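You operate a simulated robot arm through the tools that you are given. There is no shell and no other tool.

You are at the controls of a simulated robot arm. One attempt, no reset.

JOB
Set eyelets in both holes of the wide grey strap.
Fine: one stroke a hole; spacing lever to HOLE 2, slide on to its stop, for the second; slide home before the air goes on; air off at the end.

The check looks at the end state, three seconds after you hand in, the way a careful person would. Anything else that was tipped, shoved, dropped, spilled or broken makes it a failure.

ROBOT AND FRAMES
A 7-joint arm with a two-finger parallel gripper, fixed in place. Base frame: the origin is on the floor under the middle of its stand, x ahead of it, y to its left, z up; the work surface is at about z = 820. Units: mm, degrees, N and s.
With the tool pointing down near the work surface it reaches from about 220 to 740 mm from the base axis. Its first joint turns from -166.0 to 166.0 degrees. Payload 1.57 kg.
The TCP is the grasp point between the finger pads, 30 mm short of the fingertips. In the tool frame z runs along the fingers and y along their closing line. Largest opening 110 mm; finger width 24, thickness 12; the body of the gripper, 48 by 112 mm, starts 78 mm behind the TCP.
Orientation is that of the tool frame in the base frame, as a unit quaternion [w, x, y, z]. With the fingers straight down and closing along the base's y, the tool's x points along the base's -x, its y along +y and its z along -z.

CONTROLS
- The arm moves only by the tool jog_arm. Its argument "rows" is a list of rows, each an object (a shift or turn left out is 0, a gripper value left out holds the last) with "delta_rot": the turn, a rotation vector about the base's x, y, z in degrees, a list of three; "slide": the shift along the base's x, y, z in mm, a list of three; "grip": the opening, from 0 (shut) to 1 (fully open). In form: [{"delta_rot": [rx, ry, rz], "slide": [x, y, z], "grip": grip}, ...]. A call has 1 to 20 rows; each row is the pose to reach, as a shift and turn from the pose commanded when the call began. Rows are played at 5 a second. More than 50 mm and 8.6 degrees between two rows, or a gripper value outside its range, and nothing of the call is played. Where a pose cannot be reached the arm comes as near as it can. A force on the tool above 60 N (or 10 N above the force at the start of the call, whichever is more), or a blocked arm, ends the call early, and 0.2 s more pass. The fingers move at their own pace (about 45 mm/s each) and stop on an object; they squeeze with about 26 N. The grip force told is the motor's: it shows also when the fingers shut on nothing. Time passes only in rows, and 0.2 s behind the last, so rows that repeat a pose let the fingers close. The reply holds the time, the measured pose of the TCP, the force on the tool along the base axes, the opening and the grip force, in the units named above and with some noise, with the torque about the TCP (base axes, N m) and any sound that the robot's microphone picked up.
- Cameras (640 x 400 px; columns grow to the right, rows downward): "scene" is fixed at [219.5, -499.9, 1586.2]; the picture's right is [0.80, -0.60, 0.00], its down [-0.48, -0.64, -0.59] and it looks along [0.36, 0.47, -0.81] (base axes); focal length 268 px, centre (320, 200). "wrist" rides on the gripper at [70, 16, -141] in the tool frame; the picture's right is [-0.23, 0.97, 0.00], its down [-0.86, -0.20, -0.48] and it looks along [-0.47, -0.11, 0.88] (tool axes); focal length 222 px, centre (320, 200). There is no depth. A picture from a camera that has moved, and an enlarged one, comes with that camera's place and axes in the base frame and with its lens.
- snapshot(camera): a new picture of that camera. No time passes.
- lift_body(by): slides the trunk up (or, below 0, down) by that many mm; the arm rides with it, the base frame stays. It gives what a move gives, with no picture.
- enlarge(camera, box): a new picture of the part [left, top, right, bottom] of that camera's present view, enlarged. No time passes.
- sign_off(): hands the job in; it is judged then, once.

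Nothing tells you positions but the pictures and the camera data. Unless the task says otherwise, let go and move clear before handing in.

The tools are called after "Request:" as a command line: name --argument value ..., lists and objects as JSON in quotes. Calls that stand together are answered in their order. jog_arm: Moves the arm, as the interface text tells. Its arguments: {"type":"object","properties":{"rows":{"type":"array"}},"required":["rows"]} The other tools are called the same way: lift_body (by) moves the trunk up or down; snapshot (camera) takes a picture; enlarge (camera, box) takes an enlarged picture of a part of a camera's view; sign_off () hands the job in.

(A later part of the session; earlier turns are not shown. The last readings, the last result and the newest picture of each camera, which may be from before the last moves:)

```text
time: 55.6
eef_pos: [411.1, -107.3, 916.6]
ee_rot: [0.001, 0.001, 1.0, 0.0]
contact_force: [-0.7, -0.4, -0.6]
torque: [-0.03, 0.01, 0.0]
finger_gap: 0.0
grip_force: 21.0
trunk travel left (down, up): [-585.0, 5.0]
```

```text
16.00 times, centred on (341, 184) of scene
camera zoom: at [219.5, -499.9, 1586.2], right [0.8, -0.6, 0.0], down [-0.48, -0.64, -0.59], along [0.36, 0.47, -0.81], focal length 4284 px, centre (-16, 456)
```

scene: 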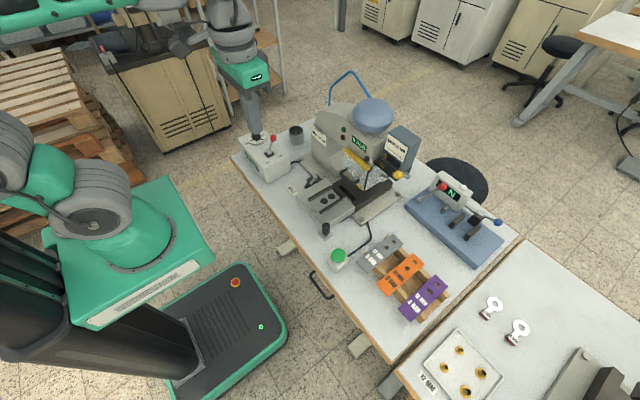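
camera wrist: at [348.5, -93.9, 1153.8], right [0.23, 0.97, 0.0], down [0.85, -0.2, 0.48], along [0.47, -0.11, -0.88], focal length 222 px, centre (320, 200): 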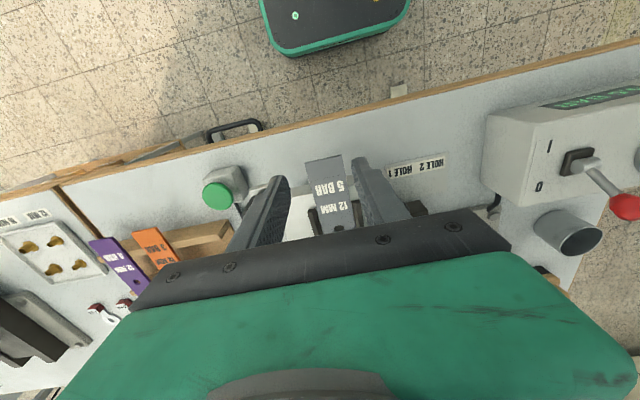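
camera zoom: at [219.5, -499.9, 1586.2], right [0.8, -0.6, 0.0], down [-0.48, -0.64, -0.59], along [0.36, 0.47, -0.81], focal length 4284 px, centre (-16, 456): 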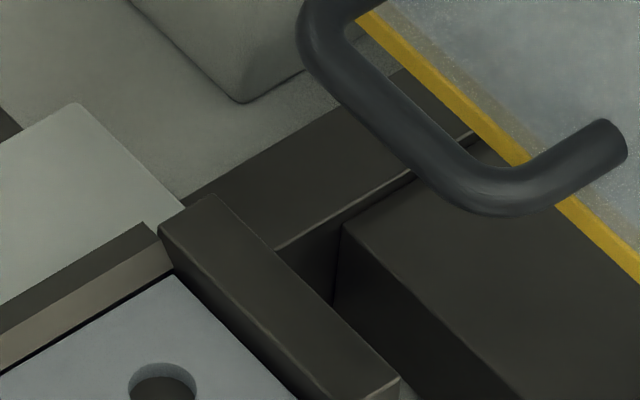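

Request:
jog_arm --rows '[{"slide": [3, -1, 0]}, {"slide": [5, -1, 0]}, {"slide": [6.5, -1, 0]}, {"slide": [7.5, -1, 0]}]'

Request:
enlarge --camera "scene" --box '[326, 172, 356, 196]'

```text
time: 56.6
eef_pos: [418.2, -109.2, 918.5]
ee_rot: [0.001, 0.003, 1.0, 0.001]
contact_force: [-1.6, 0.4, -0.6]
torque: [-0.03, 0.01, 0.01]
finger_gap: 0.3
grip_force: 21.4
trunk travel left (down, up): [-585.0, 5.0]
```

```text
16.00 times, centred on (341, 184) of scene
camera zoom: at [219.5, -499.9, 1586.2], right [0.8, -0.6, 0.0], down [-0.48, -0.64, -0.59], along [0.36, 0.47, -0.81], focal length 4284 px, centre (-16, 456)
```

zoom: 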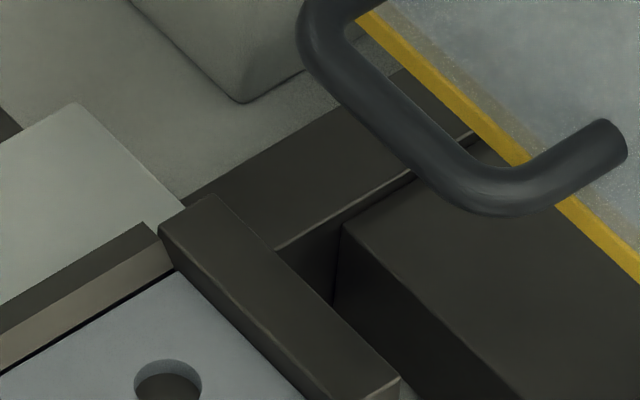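

Request:
jog_arm --rows '[{"slide": [0.7, 0, 0]}, {"slide": [1.4, 0, 0]}, {"slide": [2.0, 0, 0]}]'

Request:
enlarge --camera "scene" --box '[326, 172, 356, 196]'

Request:
enlarge --camera "scene" --box '[286, 162, 366, 226]'

```text
time: 57.4
eef_pos: [420.0, -109.3, 917.7]
ee_rot: [0.0, 0.002, 1.0, 0.0]
contact_force: [-8.1, -1.6, 0.2]
torque: [-0.01, 0.07, 0.02]
finger_gap: 0.0
grip_force: 21.3
trunk travel left (down, up): [-585.0, 5.0]
```

```text
16.00 times, centred on (341, 184) of scene
camera zoom: at [219.5, -499.9, 1586.2], right [0.8, -0.6, 0.0], down [-0.48, -0.64, -0.59], along [0.36, 0.47, -0.81], focal length 4284 px, centre (-16, 456)
```

zoom: 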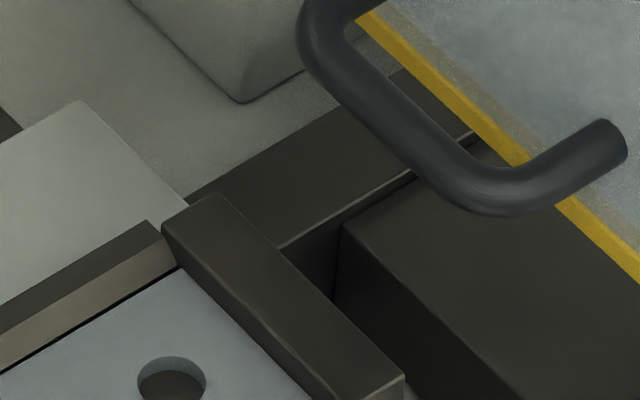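

```text
6.25 times, centred on (326, 194) of scene
camera zoom: at [219.5, -499.9, 1586.2], right [0.8, -0.6, 0.0], down [-0.48, -0.64, -0.59], along [0.36, 0.47, -0.81], focal length 1673 px, centre (282, 238)
```

zoom: 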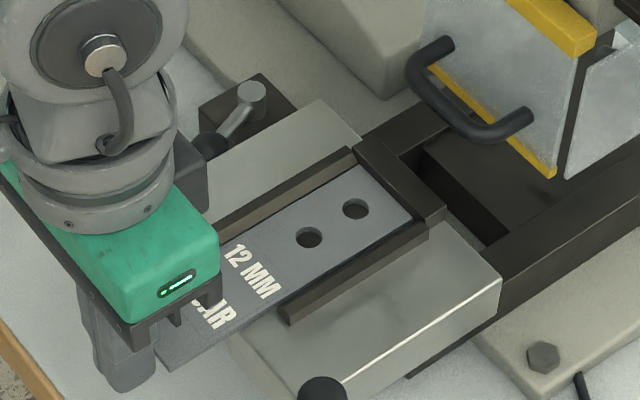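

The strap is now seated against the stop, and the slide itself moves at about 8 N. I'll back away and look at the slide's black handle to push it properly.

Request:
jog_arm --rows '[{"slide": [-15, 0, 0]}, {"slide": [-15, 0, 35]}, {"slide": [-10, -20, 70], "grip": 1.0}, {"slide": [0, -50, 95], "grip": 1.0}, {"slide": [10, -80, 110], "grip": 1.0}, {"slide": [10, -80, 110], "grip": 1.0}, {"slide": [10, -80, 110], "grip": 1.0}]'

Request:
snapshot --camera "wrist"

Request:
enlarge --camera "wrist" --box '[240, 120, 420, 240]'

Request:
enlarge --camera "scene" --box '[300, 190, 360, 240]'

```text
time: 59.0
eef_pos: [429.9, -188.8, 1025.9]
ee_rot: [0.002, 0.003, 1.0, 0.0]
contact_force: [0.8, -1.1, -0.2]
torque: [0.0, 0.02, 0.01]
finger_gap: 104.0
grip_force: 0.1
trunk travel left (down, up): [-585.0, 5.0]
```

```text
taken
camera wrist: at [359.3, -172.8, 1168.7], right [0.23, 0.97, 0.0], down [0.85, -0.2, 0.48], along [0.47, -0.11, -0.88], focal length 222 px, centre (320, 200)
```

wrist: 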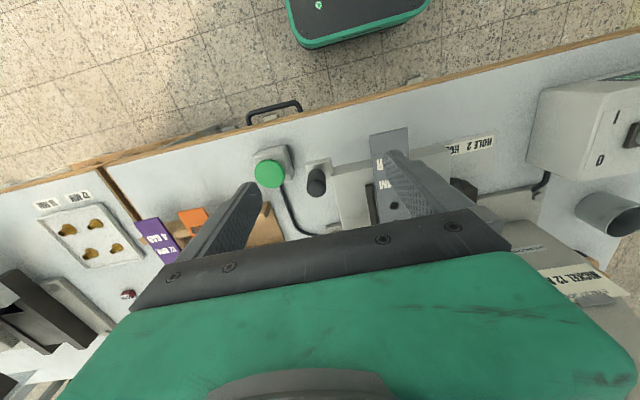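

```text
3.33 times, centred on (330, 180) of wrist
camera zoom: at [359.3, -172.8, 1168.7], right [0.23, 0.97, 0.0], down [0.85, -0.2, 0.48], along [0.47, -0.11, -0.88], focal length 740 px, centre (287, 267)
```

zoom: 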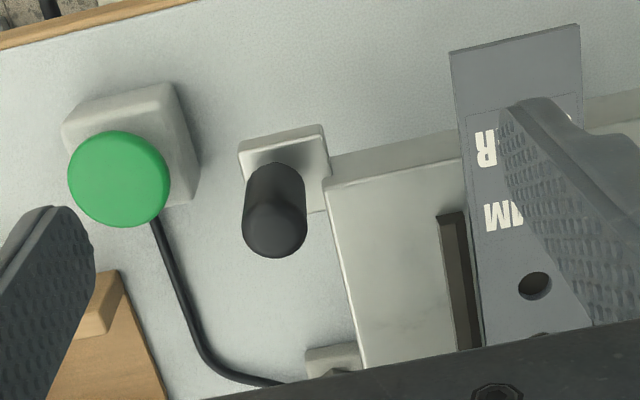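

```text
8.00 times, centred on (330, 215) of scene
camera zoom: at [219.5, -499.9, 1586.2], right [0.8, -0.6, 0.0], down [-0.48, -0.64, -0.59], along [0.36, 0.47, -0.81], focal length 2142 px, centre (240, 80)
```

zoom: 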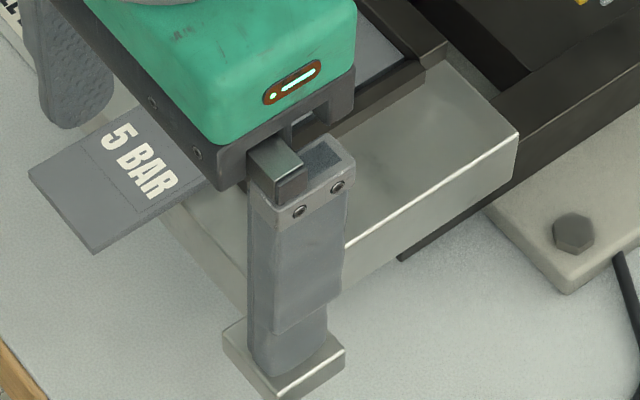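

The handle is at about (465, -202), z 893 to 950. I'll close the fingers, come down behind it and push the slide inward.

Request:
jog_arm --rows '[{"slide": [-4, -13.5, 0], "grip": 0.0}, {"slide": [-4, -13.5, 0], "grip": 0.0}, {"slide": [-4, -13.5, 0], "grip": 0.0}, {"slide": [-4, -13.5, -30], "grip": 0.0}, {"slide": [-4, -13.5, -60], "grip": 0.0}, {"slide": [-4, -13.5, -86], "grip": 0.0}]'

Request:
enlarge --camera "wrist" --box '[240, 120, 420, 240]'

Request:
enlarge --camera "scene" --box '[290, 170, 390, 245]'

```text
time: 60.4
eef_pos: [427.7, -200.1, 942.4]
ee_rot: [0.001, 0.002, 1.0, 0.0]
contact_force: [0.1, 0.6, -0.1]
torque: [-0.02, -0.01, -0.03]
finger_gap: 0.0
grip_force: 11.0
trunk travel left (down, up): [-585.0, 5.0]
```

```text
3.33 times, centred on (330, 180) of wrist
camera zoom: at [357.0, -183.9, 1083.7], right [0.23, 0.97, 0.0], down [0.85, -0.2, 0.48], along [0.47, -0.11, -0.88], focal length 740 px, centre (287, 267)
```

zoom: 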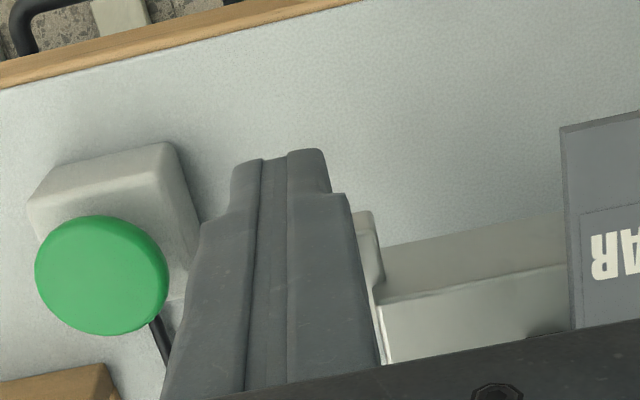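

```text
5.33 times, centred on (340, 208) of scene
camera zoom: at [219.5, -499.9, 1586.2], right [0.8, -0.6, 0.0], down [-0.48, -0.64, -0.59], along [0.36, 0.47, -0.81], focal length 1428 px, centre (213, 160)
```

zoom: 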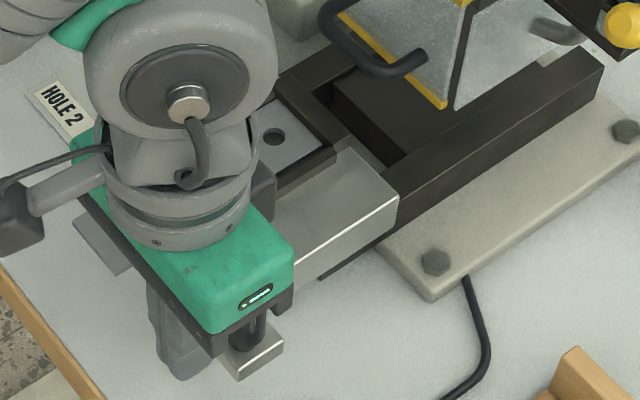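

Request:
jog_arm --rows '[{"slide": [8, 0, -2]}, {"slide": [15, 0, -2]}, {"slide": [20, 0, -2]}, {"slide": [26, 0, -2]}, {"slide": [32, 0, -2]}, {"slide": [38, 0, -2]}, {"slide": [44, 0, -2]}]'

Request:
enlarge --camera "scene" --box '[290, 150, 400, 235]'

```text
time: 62.0
eef_pos: [470.7, -201.2, 940.9]
ee_rot: [0.002, 0.002, 1.0, 0.0]
contact_force: [-0.6, -0.1, -0.8]
torque: [0.03, 0.04, 0.0]
finger_gap: 0.0
grip_force: 21.3
trunk travel left (down, up): [-585.0, 5.0]
```

```text
4.71 times, centred on (345, 192) of scene
camera zoom: at [219.5, -499.9, 1586.2], right [0.8, -0.6, 0.0], down [-0.48, -0.64, -0.59], along [0.36, 0.47, -0.81], focal length 1260 px, centre (202, 235)
```

zoom: 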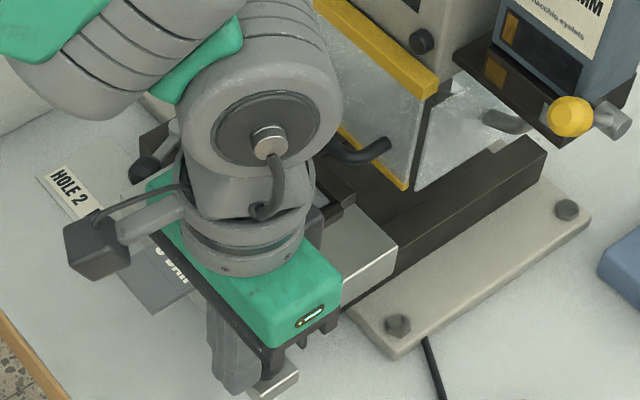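

The slide is moving smoothly with the strap. I'll continue.

Request:
jog_arm --rows '[{"slide": [7, 0, 0]}, {"slide": [14, 0, 0]}, {"slide": [21, 0, 0]}, {"slide": [28, 0, 0]}, {"slide": [35, 0, 0]}, {"slide": [42, 0, 0]}, {"slide": [49, 0, 0]}]'

Request:
enlarge --camera "scene" --box '[290, 150, 400, 235]'

```text
time: 63.6
eef_pos: [519.3, -202.8, 940.7]
ee_rot: [0.0, 0.003, 1.0, 0.0]
contact_force: [-0.8, 0.0, -0.5]
torque: [0.02, 0.05, -0.01]
finger_gap: 0.0
grip_force: 21.9
trunk travel left (down, up): [-585.0, 5.0]
```

```text
4.71 times, centred on (345, 192) of scene
camera zoom: at [219.5, -499.9, 1586.2], right [0.8, -0.6, 0.0], down [-0.48, -0.64, -0.59], along [0.36, 0.47, -0.81], focal length 1260 px, centre (202, 235)
```

zoom: 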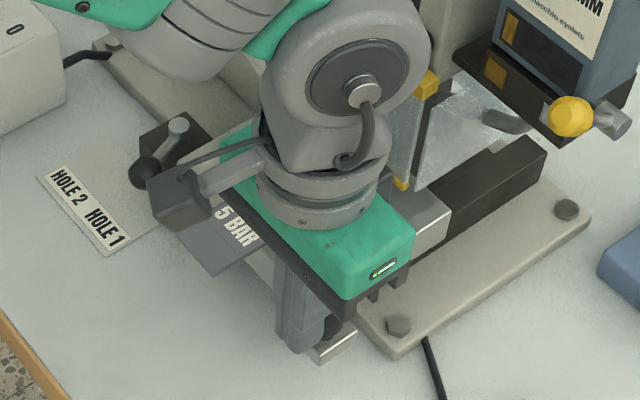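

Request:
jog_arm --rows '[{"slide": [6, 0, 0]}, {"slide": [12, 0, 0]}, {"slide": [18, 0, 0]}, {"slide": [24, 0, 0]}, {"slide": [30, 0, 0]}]'

Request:
enlarge --camera "scene" --box '[290, 150, 400, 235]'

```text
time: 64.8
eef_pos: [548.8, -203.3, 941.0]
ee_rot: [0.001, 0.002, 1.0, -0.001]
contact_force: [-0.9, 0.9, -0.6]
torque: [0.02, 0.01, -0.01]
finger_gap: 0.0
grip_force: 20.9
trunk travel left (down, up): [-585.0, 5.0]
```

```text
4.71 times, centred on (345, 192) of scene
camera zoom: at [219.5, -499.9, 1586.2], right [0.8, -0.6, 0.0], down [-0.48, -0.64, -0.59], along [0.36, 0.47, -0.81], focal length 1260 px, centre (202, 235)
```

zoom: 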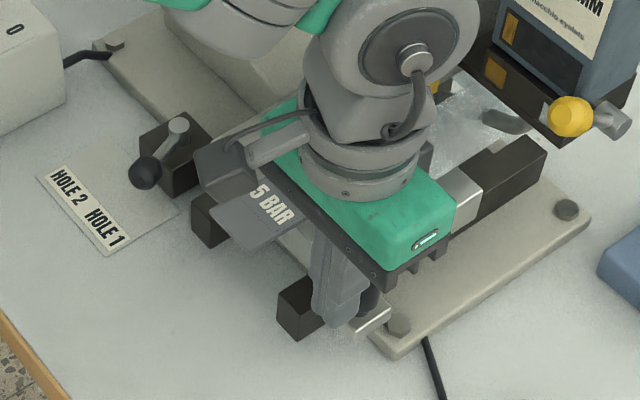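

The slide has gone in about 106 mm with almost no resistance. Before going further I'll tilt the tool so the wrist stays clear of the press head.

Request:
jog_arm --rows '[{"slide": [-15, 0, 0]}, {"delta_rot": [0, -7, 0], "slide": [-25, 0, 0]}, {"delta_rot": [0, -14, 0], "slide": [-28, 0, 0]}, {"delta_rot": [0, -21, 0], "slide": [-28, 0, 0]}, {"delta_rot": [0, -28, 0], "slide": [-25, 0, 0]}]'

Request:
snapshot --camera "wrist"

Request:
enlarge --camera "scene" --box '[290, 130, 410, 235]'

```text
time: 66.0
eef_pos: [524.2, -202.0, 939.9]
ee_rot: [0.245, 0.003, 0.97, 0.0]
contact_force: [0.5, -0.1, 0.4]
torque: [0.0, -0.02, 0.02]
finger_gap: 0.0
grip_force: 21.1
trunk travel left (down, up): [-585.0, 5.0]
```

```text
taken
camera wrist: at [395.4, -186.0, 1031.7], right [0.2, 0.97, 0.11], down [0.53, -0.2, 0.83], along [0.83, -0.11, -0.55], focal length 222 px, centre (320, 200)
```

wrist: 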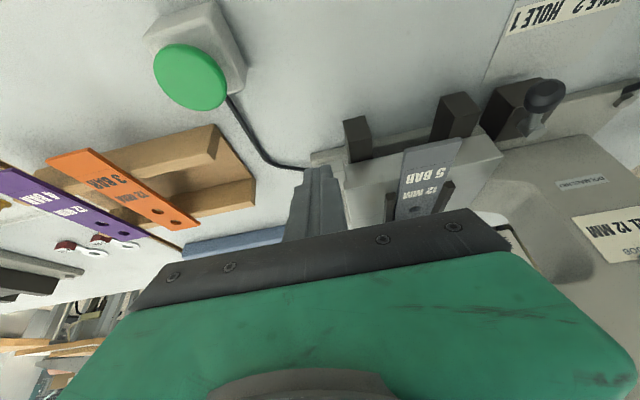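

```text
3.81 times, centred on (350, 182) of scene
camera zoom: at [219.5, -499.9, 1586.2], right [0.8, -0.6, 0.0], down [-0.48, -0.64, -0.59], along [0.36, 0.47, -0.81], focal length 1020 px, centre (206, 267)
```

zoom: 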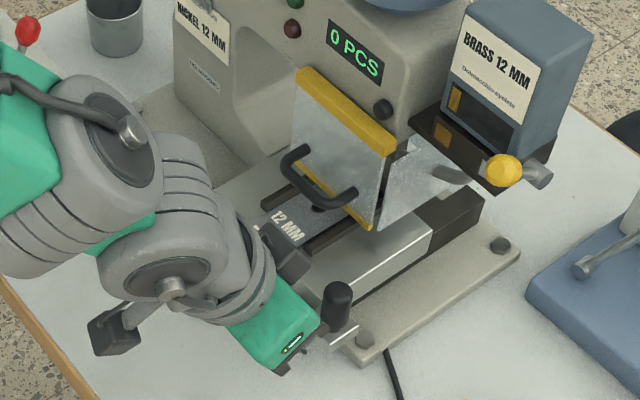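

The slide is passing under the guard. I'll continue pushing until it meets its stop.

Request:
jog_arm --rows '[{"slide": [8, 0, 0]}, {"slide": [14, 0, 0]}, {"slide": [20, 0, 0]}, {"slide": [26, 0, 0]}, {"slide": [31, 0, 0]}]'

Request:
enlarge --camera "scene" --box '[290, 130, 410, 235]'

```text
time: 67.2
eef_pos: [554.4, -201.8, 941.9]
ee_rot: [0.242, 0.002, 0.97, 0.0]
contact_force: [-2.0, 0.0, -0.5]
torque: [0.0, 0.06, -0.03]
finger_gap: 0.0
grip_force: 21.6
trunk travel left (down, up): [-585.0, 5.0]
```

```text
3.81 times, centred on (350, 182) of scene
camera zoom: at [219.5, -499.9, 1586.2], right [0.8, -0.6, 0.0], down [-0.48, -0.64, -0.59], along [0.36, 0.47, -0.81], focal length 1020 px, centre (206, 267)
```

zoom: 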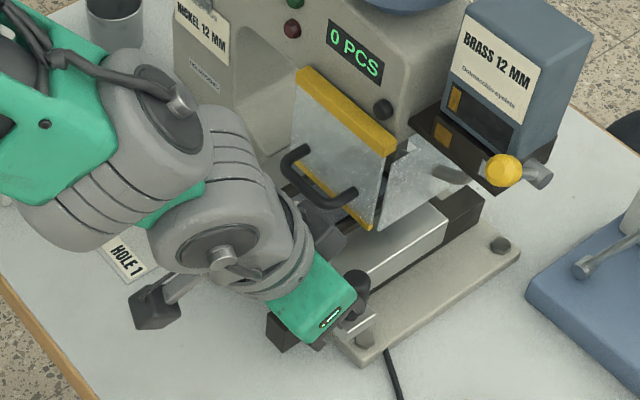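

Request:
jog_arm --rows '[{"slide": [5, 0, 0]}, {"slide": [10, 0, 0]}, {"slide": [15, 0, 0]}, {"slide": [20, 0, 0]}]'

Request:
enlarge --camera "scene" --box '[290, 130, 410, 235]'

```text
time: 68.2
eef_pos: [570.5, -203.1, 939.9]
ee_rot: [0.24, 0.004, 0.971, 0.0]
contact_force: [-32.9, -0.8, 9.5]
torque: [-0.07, 0.48, 0.01]
finger_gap: 0.0
grip_force: 21.2
trunk travel left (down, up): [-585.0, 5.0]
```

```text
3.81 times, centred on (350, 182) of scene
camera zoom: at [219.5, -499.9, 1586.2], right [0.8, -0.6, 0.0], down [-0.48, -0.64, -0.59], along [0.36, 0.47, -0.81], focal length 1020 px, centre (206, 267)
```

zoom: 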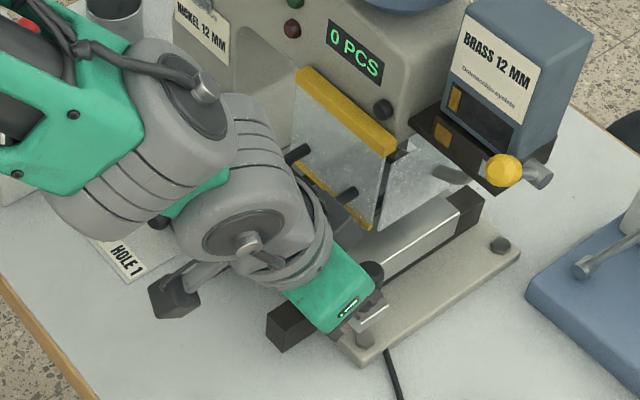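

It reached its stop after about 140 mm, with a solid 33 N contact. I'll back off, straighten up, and look at the strap and the air lever.

Request:
jog_arm --rows '[{"slide": [-25, 0, 0]}, {"slide": [-50, 0, 10]}, {"delta_rot": [0, 7, 0], "slide": [-75, 0, 40]}, {"delta_rot": [0, 14, 0], "slide": [-90, 10, 75]}, {"delta_rot": [0, 21, 0], "slide": [-105, 30, 105]}, {"delta_rot": [0, 28, 0], "slide": [-120, 55, 125]}, {"delta_rot": [0, 28, 0], "slide": [-135, 90, 135]}, {"delta_rot": [0, 28, 0], "slide": [-150, 125, 140], "grip": 1.0}, {"delta_rot": [0, 28, 0], "slide": [-165, 160, 140], "grip": 1.0}]'

Request:
snapshot --camera "wrist"

Request:
snapshot --camera "scene"

Request:
enlarge --camera "scene" --box '[290, 130, 410, 235]'

```text
time: 70.2
eef_pos: [410.9, -41.5, 1081.9]
ee_rot: [0.001, 0.002, 1.0, 0.0]
contact_force: [-0.3, -0.2, -0.2]
torque: [-0.03, 0.01, 0.0]
finger_gap: 49.8
grip_force: 0.0
trunk travel left (down, up): [-585.0, 5.0]
```

```text
taken
camera wrist: at [341.0, -23.5, 1223.3], right [0.23, 0.97, 0.0], down [0.85, -0.2, 0.48], along [0.47, -0.11, -0.88], focal length 222 px, centre (320, 200)
```

wrist: 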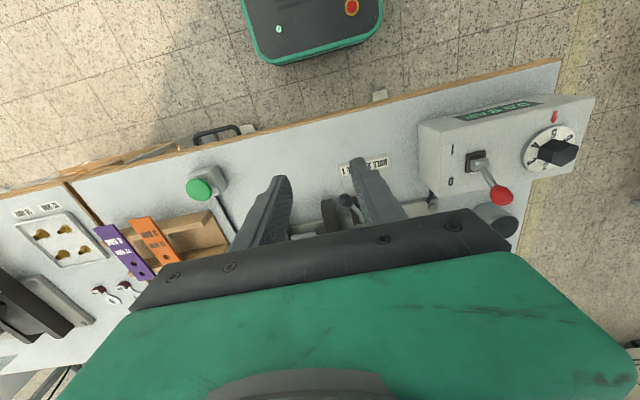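

```text
taken
```

scene: 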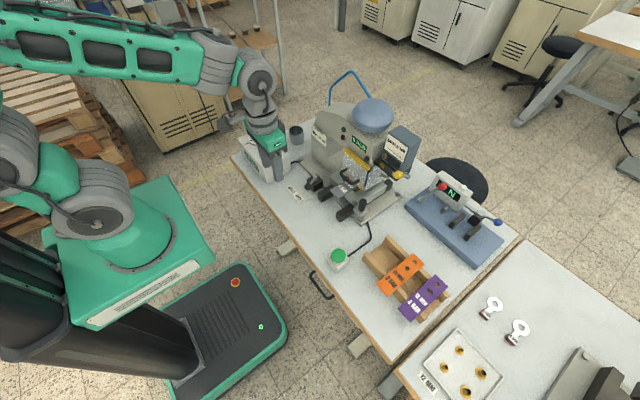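

```text
3.81 times, centred on (350, 182) of scene
camera zoom: at [219.5, -499.9, 1586.2], right [0.8, -0.6, 0.0], down [-0.48, -0.64, -0.59], along [0.36, 0.47, -0.81], focal length 1020 px, centre (206, 267)
```

zoom: 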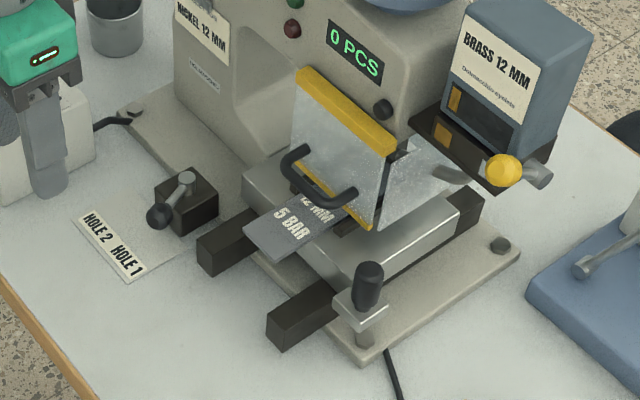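

The slide is in and the strap sits properly. I'll zoom in on the die area, the lamps and the air unit.

Request:
enlarge --camera "scene" --box '[335, 140, 405, 200]'

Request:
enlarge --camera "wrist" --box '[400, 80, 600, 240]'

Request:
enlarge --camera "scene" --box '[232, 122, 312, 186]'

Request:
enlarge --camera "scene" --box '[300, 165, 350, 205]'

```text
6.67 times, centred on (370, 170) of scene
camera zoom: at [219.5, -499.9, 1586.2], right [0.8, -0.6, 0.0], down [-0.48, -0.64, -0.59], along [0.36, 0.47, -0.81], focal length 1785 px, centre (-13, 400)
```

zoom: 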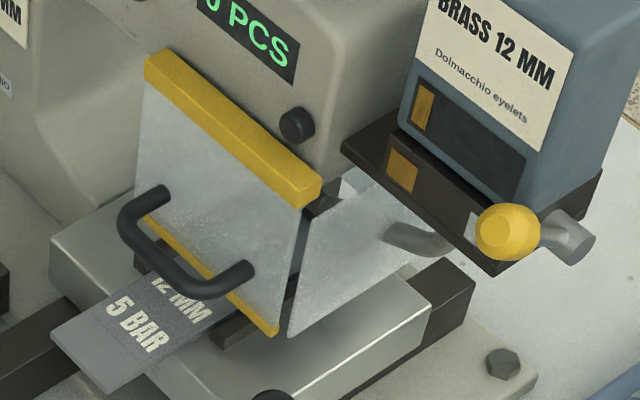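

```text
2.50 times, centred on (500, 160) of wrist
camera zoom: at [341.0, -23.5, 1223.3], right [0.23, 0.97, 0.0], down [0.85, -0.2, 0.48], along [0.47, -0.11, -0.88], focal length 555 px, centre (-130, 300)
```

zoom: 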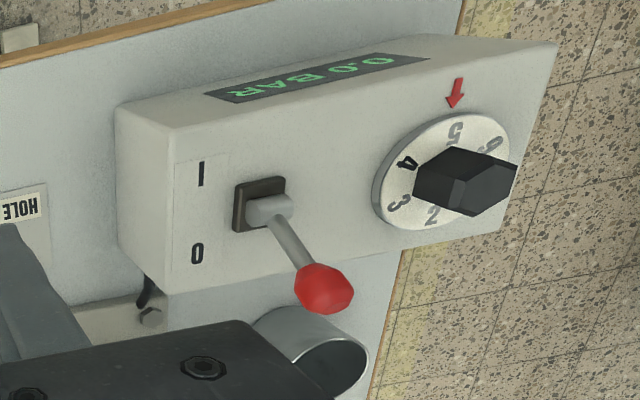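

```text
6.25 times, centred on (272, 154) of scene
camera zoom: at [219.5, -499.9, 1586.2], right [0.8, -0.6, 0.0], down [-0.48, -0.64, -0.59], along [0.36, 0.47, -0.81], focal length 1673 px, centre (620, 488)
```

zoom: 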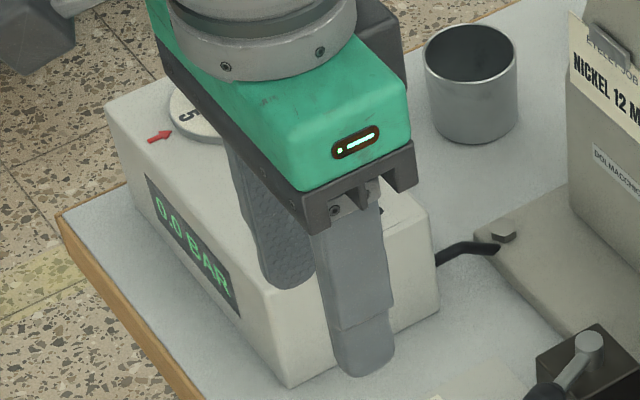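

```text
10.00 times, centred on (325, 185) of scene
camera zoom: at [219.5, -499.9, 1586.2], right [0.8, -0.6, 0.0], down [-0.48, -0.64, -0.59], along [0.36, 0.47, -0.81], focal length 2677 px, centre (270, 350)
```

zoom: 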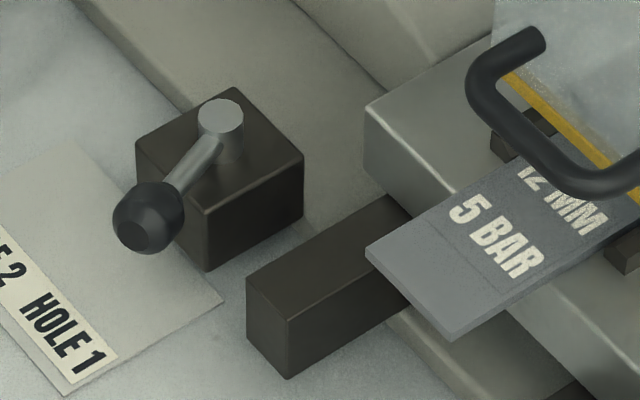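

The air lever's ball is near (525, 176, 965) over a pivot at (498, 177, 914), leaning to "0". I'll go around behind it with closed fingers.

Request:
jog_arm --rows '[{"slide": [21, 31, 0], "grip": 0.0}, {"slide": [42, 62, 0], "grip": 0.0}, {"slide": [63, 93, 0], "grip": 0.0}, {"slide": [84, 124, 0], "grip": 0.0}, {"slide": [105, 155, 0], "grip": 0.0}, {"slide": [126, 186, 0], "grip": 0.0}, {"slide": [147, 218, 0], "grip": 0.0}]'

Request:
snapshot --camera "wrist"

Request:
enlarge --camera "scene" --box '[232, 112, 312, 186]'

```text
time: 71.8
eef_pos: [557.7, 177.1, 1078.1]
ee_rot: [0.001, 0.002, 1.0, 0.001]
contact_force: [0.2, -0.6, 0.5]
torque: [0.01, 0.01, -0.02]
finger_gap: 0.0
grip_force: 21.5
trunk travel left (down, up): [-585.0, 5.0]
```

```text
taken
camera wrist: at [488.2, 194.1, 1219.5], right [0.23, 0.97, 0.0], down [0.85, -0.2, 0.48], along [0.47, -0.11, -0.88], focal length 222 px, centre (320, 200)
```

wrist: 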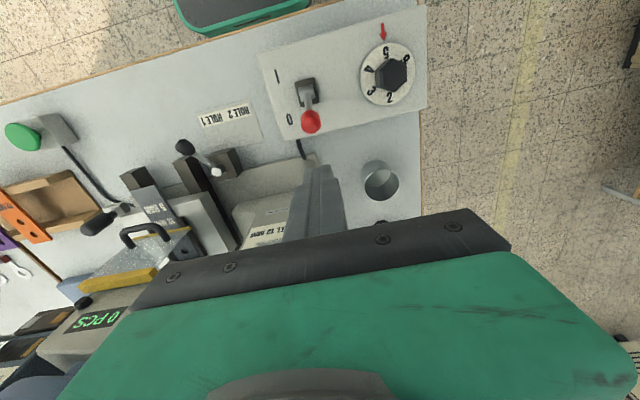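

```text
5.41 times, centred on (272, 149) of scene
camera zoom: at [219.5, -499.9, 1586.2], right [0.8, -0.6, 0.0], down [-0.48, -0.64, -0.59], along [0.36, 0.47, -0.81], focal length 1447 px, centre (580, 476)
```

zoom: 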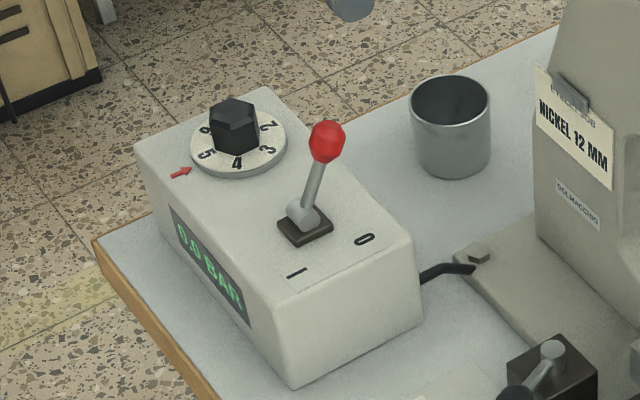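

Request:
enlarge --camera "wrist" --box '[250, 20, 430, 140]'

Request:
jog_arm --rows '[{"slide": [2, -2, -35]}, {"slide": [2, -2, -70]}, {"slide": [2, -2, -98]}]'

Request:
snapshot --camera "wrist"

Request:
enlarge --camera "scene" --box '[232, 112, 312, 186]'

```text
3.33 times, centred on (340, 80) of wrist
camera zoom: at [488.2, 194.1, 1219.5], right [0.23, 0.97, 0.0], down [0.85, -0.2, 0.48], along [0.47, -0.11, -0.88], focal length 740 px, centre (253, 600)
```

zoom: 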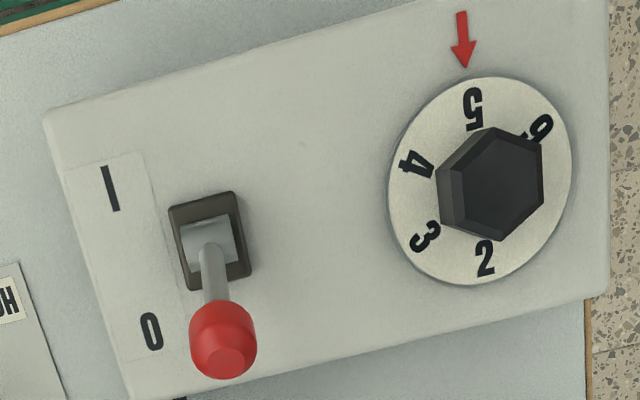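

```text
time: 72.6
eef_pos: [561.7, 174.4, 981.9]
ee_rot: [0.002, 0.001, 1.0, 0.0]
contact_force: [-1.1, 0.3, 0.3]
torque: [0.0, 0.01, 0.02]
finger_gap: 0.0
grip_force: 21.3
trunk travel left (down, up): [-585.0, 5.0]
```

```text
taken
camera wrist: at [490.4, 190.6, 1122.9], right [0.23, 0.97, 0.0], down [0.85, -0.2, 0.48], along [0.47, -0.11, -0.88], focal length 222 px, centre (320, 200)
```

wrist: 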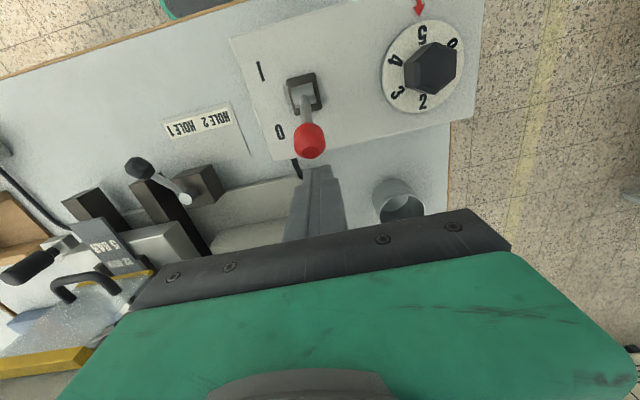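

```text
5.41 times, centred on (272, 149) of scene
camera zoom: at [219.5, -499.9, 1586.2], right [0.8, -0.6, 0.0], down [-0.48, -0.64, -0.59], along [0.36, 0.47, -0.81], focal length 1447 px, centre (580, 476)
```

zoom: 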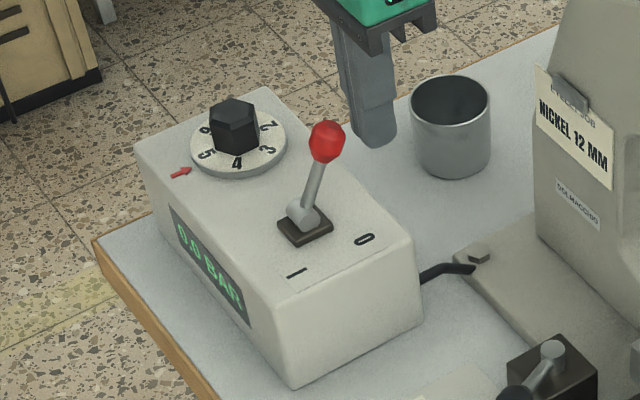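

The dial is indeed at 5 and the slide is home. I'll pull the air lever toward "I".

Request:
jog_arm --rows '[{"slide": [-8, 0, -2]}, {"slide": [-16, 0, -2]}, {"slide": [-24, 0, -2]}, {"slide": [-32, 0, -2]}, {"slide": [-40, 0, -2]}]'

Request:
enlarge --camera "scene" --box '[232, 112, 312, 186]'

```text
time: 73.8
eef_pos: [517.5, 174.1, 980.7]
ee_rot: [0.001, 0.001, 1.0, 0.0]
contact_force: [0.2, -0.5, 0.6]
torque: [0.03, 0.01, 0.0]
finger_gap: 0.0
grip_force: 21.6
trunk travel left (down, up): [-585.0, 5.0]
```

```text
5.41 times, centred on (272, 149) of scene
camera zoom: at [219.5, -499.9, 1586.2], right [0.8, -0.6, 0.0], down [-0.48, -0.64, -0.59], along [0.36, 0.47, -0.81], focal length 1447 px, centre (580, 476)
```

zoom: 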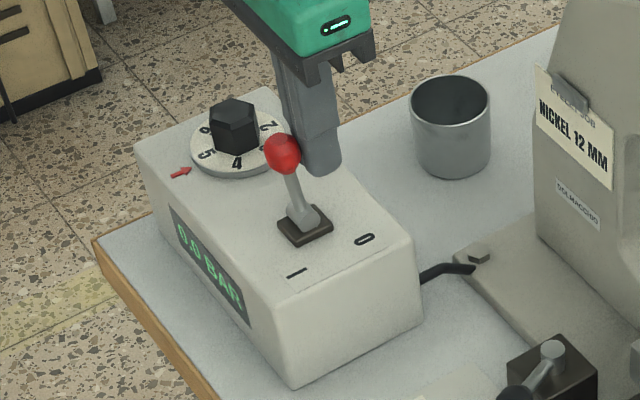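

Request:
jog_arm --rows '[{"slide": [-7, 0, 0]}, {"slide": [-14, 0, 0]}, {"slide": [-20, 0, 0]}, {"slide": [-25, 0, 0]}]'

Request:
enlarge --camera "scene" --box '[232, 112, 312, 186]'

```text
time: 74.8
eef_pos: [497.6, 174.9, 981.5]
ee_rot: [0.004, 0.004, 1.0, 0.001]
contact_force: [17.9, -0.1, 3.5]
torque: [0.08, -0.48, 0.02]
finger_gap: 0.0
grip_force: 21.6
trunk travel left (down, up): [-585.0, 5.0]
```

```text
5.41 times, centred on (272, 149) of scene
camera zoom: at [219.5, -499.9, 1586.2], right [0.8, -0.6, 0.0], down [-0.48, -0.64, -0.59], along [0.36, 0.47, -0.81], focal length 1447 px, centre (580, 476)
```

zoom: 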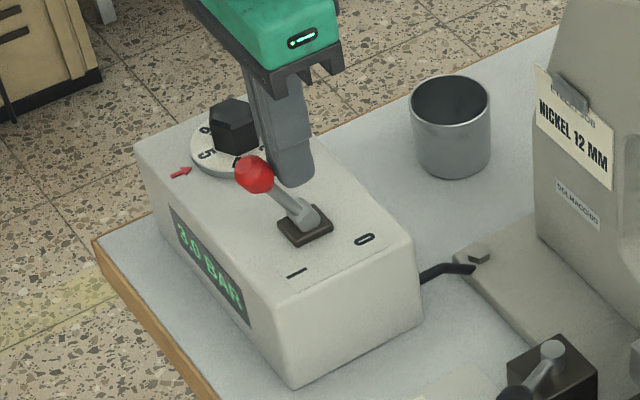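

Air is on and the display reads 3.0 BAR, maybe still rising. I'll back off and check the settled reading and the lamps.

Request:
jog_arm --rows '[{"slide": [10, 0, 0]}, {"slide": [14, 0, 30]}, {"slide": [14, 0, 65]}, {"slide": [14, 0, 90]}, {"slide": [14, 0, 90]}]'

Request:
enlarge --camera "scene" --box '[232, 112, 312, 186]'

Request:
enlarge --camera "scene" --box '[300, 100, 420, 230]'

Request:
snapshot --camera "wrist"

```text
time: 76.0
eef_pos: [508.5, 172.7, 1070.6]
ee_rot: [0.001, 0.002, 1.0, 0.0]
contact_force: [0.2, 0.6, -0.1]
torque: [0.01, -0.01, 0.01]
finger_gap: 0.1
grip_force: 21.0
trunk travel left (down, up): [-585.0, 5.0]
```

```text
5.41 times, centred on (272, 149) of scene
camera zoom: at [219.5, -499.9, 1586.2], right [0.8, -0.6, 0.0], down [-0.48, -0.64, -0.59], along [0.36, 0.47, -0.81], focal length 1447 px, centre (580, 476)
```

zoom: 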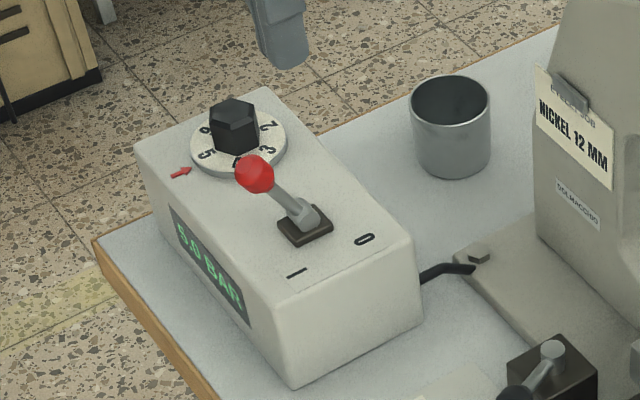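

```text
3.08 times, centred on (360, 165) of scene
camera zoom: at [219.5, -499.9, 1586.2], right [0.8, -0.6, 0.0], down [-0.48, -0.64, -0.59], along [0.36, 0.47, -0.81], focal length 824 px, centre (197, 308)
```

zoom: 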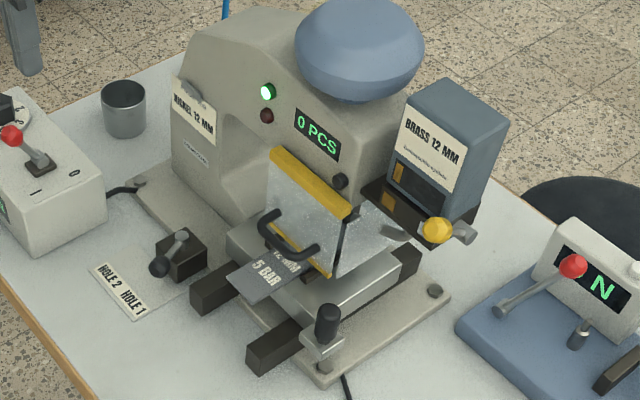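

```text
taken
camera wrist: at [438.3, 188.7, 1211.4], right [0.23, 0.97, 0.0], down [0.85, -0.2, 0.48], along [0.47, -0.11, -0.88], focal length 222 px, centre (320, 200)
```

wrist: 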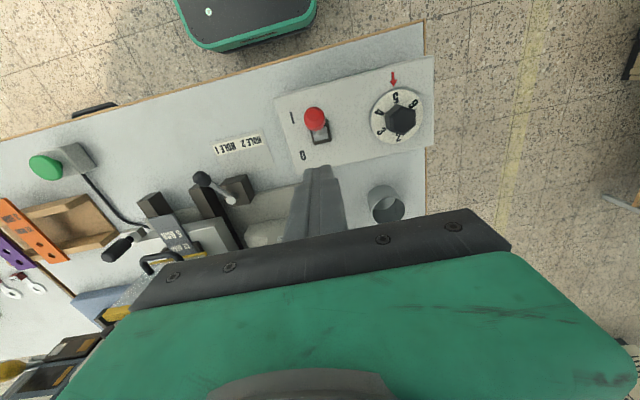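

5.0 BAR with the green lamp lit. A stroke can't be undone, so I'll take one more careful look at the magazine and its markings.

Request:
enlarge --camera "scene" --box '[370, 120, 426, 184]'

Request:
enlarge --camera "scene" --box '[376, 146, 406, 172]'

Request:
enlarge --camera "scene" --box '[306, 120, 346, 150]'

Request:
enlarge --camera "scene" --box '[340, 130, 380, 165]'

```text
6.25 times, centred on (398, 152) of scene
camera zoom: at [219.5, -499.9, 1586.2], right [0.8, -0.6, 0.0], down [-0.48, -0.64, -0.59], along [0.36, 0.47, -0.81], focal length 1673 px, centre (-168, 500)
```

zoom: 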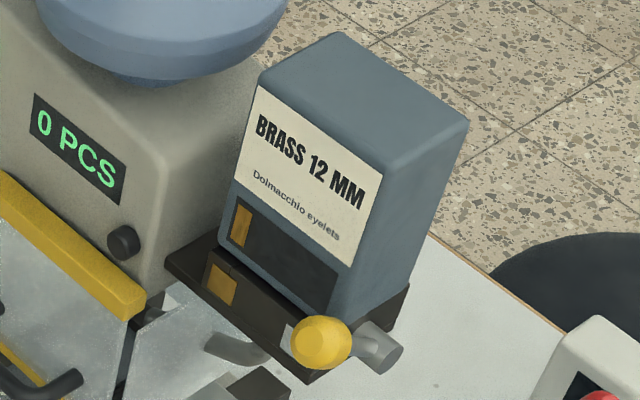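

```text
15.38 times, centred on (391, 159) of scene
camera zoom: at [219.5, -499.9, 1586.2], right [0.8, -0.6, 0.0], down [-0.48, -0.64, -0.59], along [0.36, 0.47, -0.81], focal length 4119 px, centre (-772, 831)
```

zoom: 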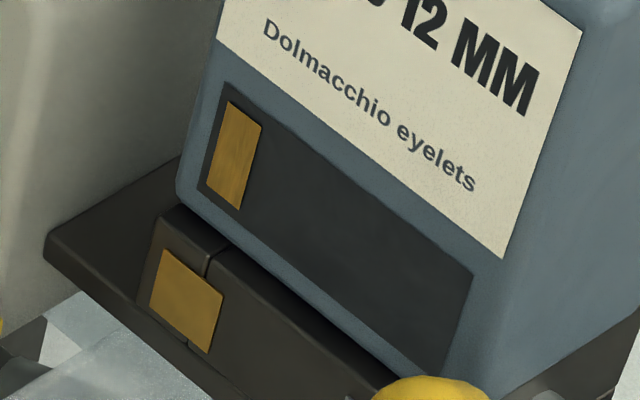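

```text
13.33 times, centred on (326, 135) of scene
camera zoom: at [219.5, -499.9, 1586.2], right [0.8, -0.6, 0.0], down [-0.48, -0.64, -0.59], along [0.36, 0.47, -0.81], focal length 3570 px, centre (240, 1067)
```

zoom: 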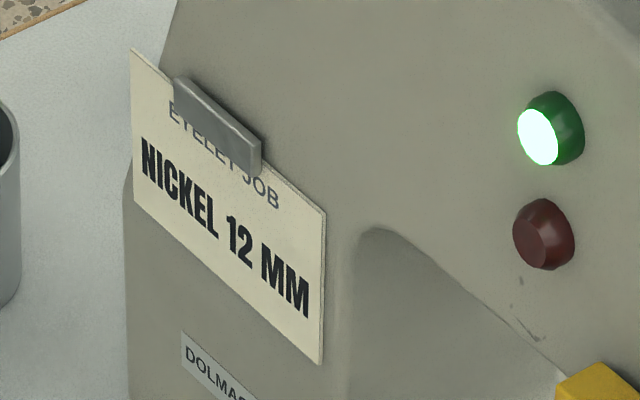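

```text
11.43 times, centred on (360, 148) of scene
camera zoom: at [219.5, -499.9, 1586.2], right [0.8, -0.6, 0.0], down [-0.48, -0.64, -0.59], along [0.36, 0.47, -0.81], focal length 3060 px, centre (-137, 800)
```

zoom: 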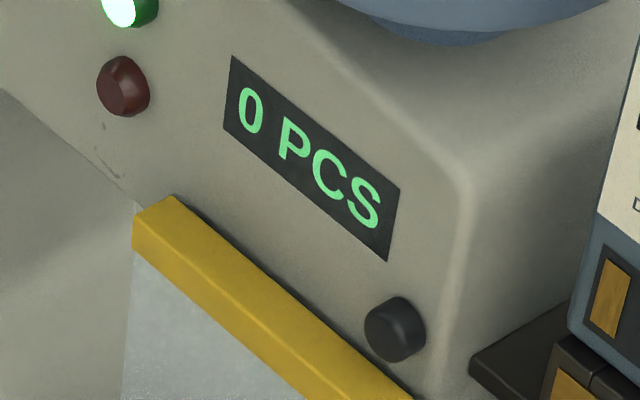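

The magazine's markings are unchanged, and the nickel magazine stays out of reach, so I'll work with the loaded 12 mm eyelets and say so at the end. Now I'll move over the green button at about (459, -270).

Request:
jog_arm --rows '[{"slide": [-5, -40, 0]}, {"slide": [-10, -82, 0]}, {"slide": [-15, -124, 0]}, {"slide": [-20, -166, 0]}, {"slide": [-25, -208, 0]}, {"slide": [-30, -250, 0]}, {"slide": [-35, -292, 0]}, {"slide": [-40, -334, 0]}, {"slide": [-44, -376, -5]}, {"slide": [-47, -415, -15]}, {"slide": [-49, -442, -40]}, {"slide": [-49, -442, -75]}, {"slide": [-49, -442, -110]}]'

Request:
snapshot --camera "wrist"

Request:
enlarge --camera "scene" --box '[310, 220, 390, 285]'

```text
time: 78.8
eef_pos: [460.8, -269.8, 961.7]
ee_rot: [0.001, 0.002, 1.0, 0.0]
contact_force: [0.5, -0.4, 0.0]
torque: [0.01, 0.01, 0.01]
finger_gap: 0.0
grip_force: 20.9
trunk travel left (down, up): [-585.0, 5.0]
```

```text
taken
camera wrist: at [389.9, -253.3, 1101.6], right [0.23, 0.97, 0.0], down [0.85, -0.2, 0.48], along [0.47, -0.11, -0.88], focal length 222 px, centre (320, 200)
```

wrist: 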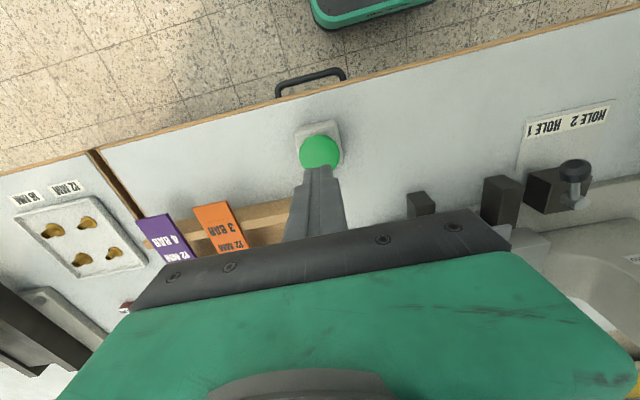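

```text
6.15 times, centred on (350, 252) of scene
camera zoom: at [219.5, -499.9, 1586.2], right [0.8, -0.6, 0.0], down [-0.48, -0.64, -0.59], along [0.36, 0.47, -0.81], focal length 1648 px, centre (135, -123)
```

zoom: 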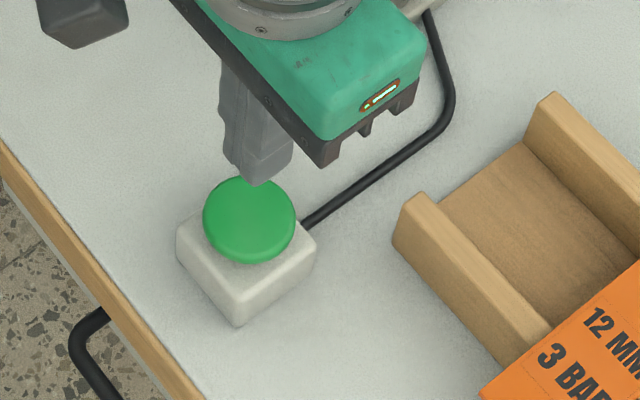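

Request:
jog_arm --rows '[{"slide": [-1, 0, -20]}, {"slide": [-1, 0, -38]}, {"slide": [-1, 0, -46]}]'

Request:
enlarge --camera "scene" --box '[310, 220, 390, 285]'

```text
time: 79.6
eef_pos: [459.4, -268.8, 914.6]
ee_rot: [0.001, 0.002, 1.0, 0.0]
contact_force: [-0.1, -0.2, 0.0]
torque: [-0.01, -0.02, -0.04]
finger_gap: 0.0
grip_force: 21.6
trunk travel left (down, up): [-585.0, 5.0]
```

```text
6.15 times, centred on (350, 252) of scene
camera zoom: at [219.5, -499.9, 1586.2], right [0.8, -0.6, 0.0], down [-0.48, -0.64, -0.59], along [0.36, 0.47, -0.81], focal length 1648 px, centre (135, -123)
```

zoom: 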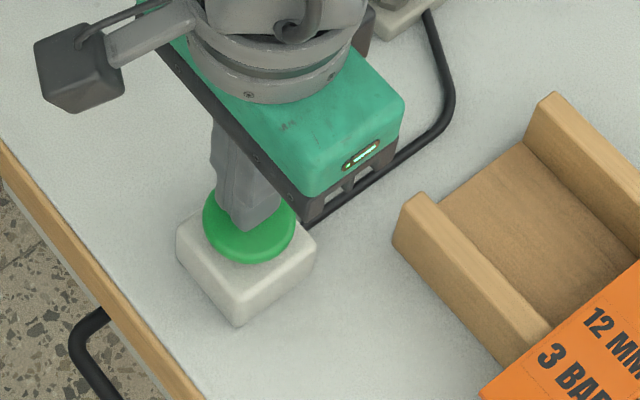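

Request:
jog_arm --rows '[{"slide": [0, 0, -5]}, {"slide": [0, 0, -8]}]'

```text
time: 80.2
eef_pos: [458.0, -267.5, 906.5]
ee_rot: [0.001, 0.002, 1.0, 0.0]
contact_force: [-0.9, 0.2, 0.8]
torque: [0.03, 0.02, -0.02]
finger_gap: 0.3
grip_force: 21.7
trunk travel left (down, up): [-585.0, 5.0]
```

Nearly touching. I'll press once and release.

Request:
jog_arm --rows '[{"slide": [0, -1, -4]}, {"slide": [0, -1, -8]}, {"slide": [0, -1, 10]}, {"slide": [0, -1, 40]}]'

Request:
enlarge --camera "scene" --box '[300, 100, 420, 230]'

```text
time: 81.2
eef_pos: [457.4, -269.0, 947.1]
ee_rot: [0.0, 0.002, 1.0, 0.0]
contact_force: [1.3, 1.0, 0.1]
torque: [-0.01, 0.0, -0.03]
finger_gap: 0.0
grip_force: 21.0
trunk travel left (down, up): [-585.0, 5.0]
heard: click
```

```text
3.08 times, centred on (360, 165) of scene
camera zoom: at [219.5, -499.9, 1586.2], right [0.8, -0.6, 0.0], down [-0.48, -0.64, -0.59], along [0.36, 0.47, -0.81], focal length 824 px, centre (197, 308)
```

zoom: 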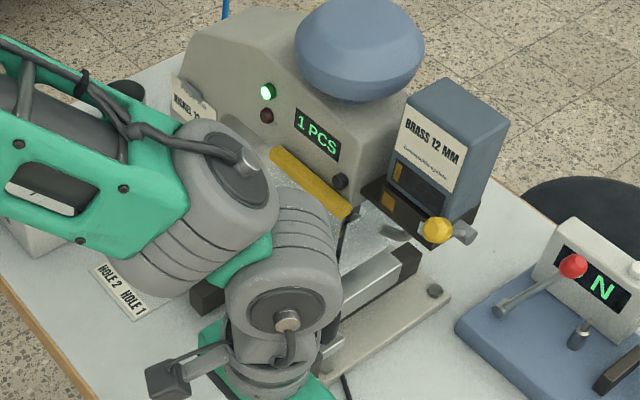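

"1 PCS" with a click, so the first stroke is done. Next is the spacing lever: its ball is at about (529, -20, 884), pointing to HOLE 1. I'll come down on its -y side.

Request:
jog_arm --rows '[{"slide": [5, 10, 40]}, {"slide": [15, 45, 55]}, {"slide": [25, 85, 55]}, {"slide": [37, 125, 55]}, {"slide": [50, 165, 55]}, {"slide": [60, 195, 55]}, {"slide": [66, 213, 50]}, {"slide": [66, 215, 15]}]'

Request:
snapshot --camera "wrist"

Request:
enlarge --camera "wrist" --box '[240, 100, 420, 240]'

Request:
enlarge --camera "scene" --box '[280, 150, 380, 225]'

```text
time: 83.0
eef_pos: [526.3, -53.8, 962.3]
ee_rot: [0.002, 0.003, 1.0, 0.0]
contact_force: [-0.6, 0.7, 0.0]
torque: [-0.04, -0.03, -0.01]
finger_gap: 0.1
grip_force: 21.4
trunk travel left (down, up): [-585.0, 5.0]
```

```text
taken
camera wrist: at [456.1, -37.1, 1102.7], right [0.23, 0.97, 0.0], down [0.85, -0.2, 0.48], along [0.47, -0.11, -0.88], focal length 222 px, centre (320, 200)
```

wrist: 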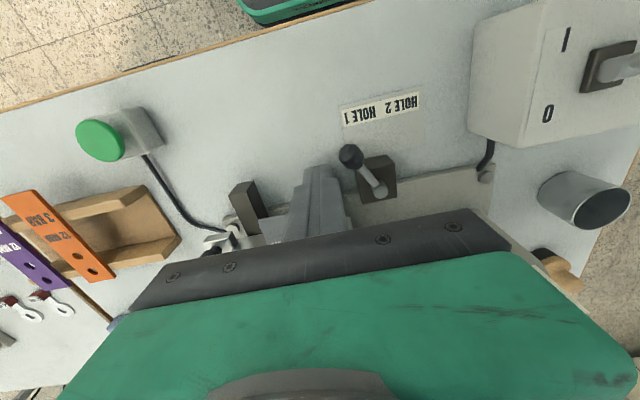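

```text
2.86 times, centred on (330, 170) of wrist
camera zoom: at [456.1, -37.1, 1102.7], right [0.23, 0.97, 0.0], down [0.85, -0.2, 0.48], along [0.47, -0.11, -0.88], focal length 635 px, centre (291, 286)
```

zoom: 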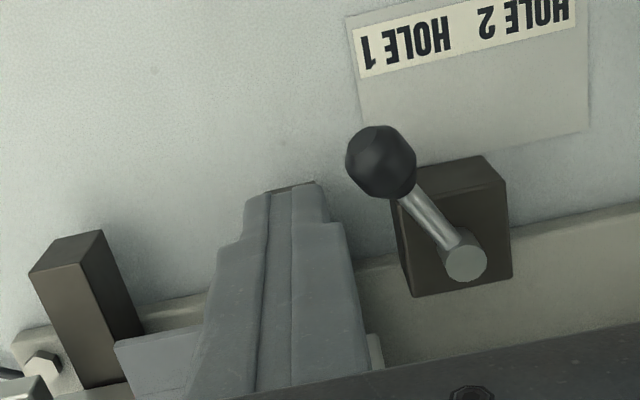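

```text
5.33 times, centred on (330, 188) of scene
camera zoom: at [219.5, -499.9, 1586.2], right [0.8, -0.6, 0.0], down [-0.48, -0.64, -0.59], along [0.36, 0.47, -0.81], focal length 1428 px, centre (267, 267)
```

zoom: 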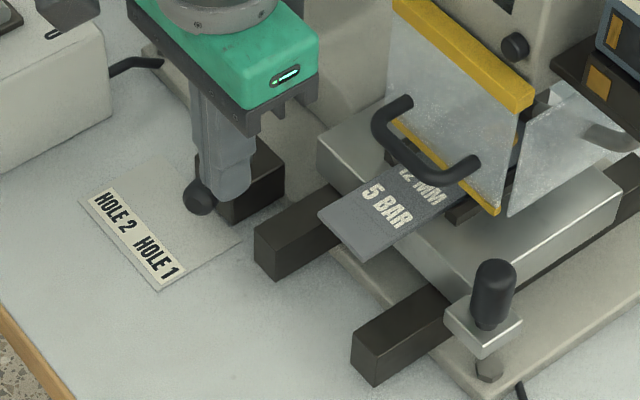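

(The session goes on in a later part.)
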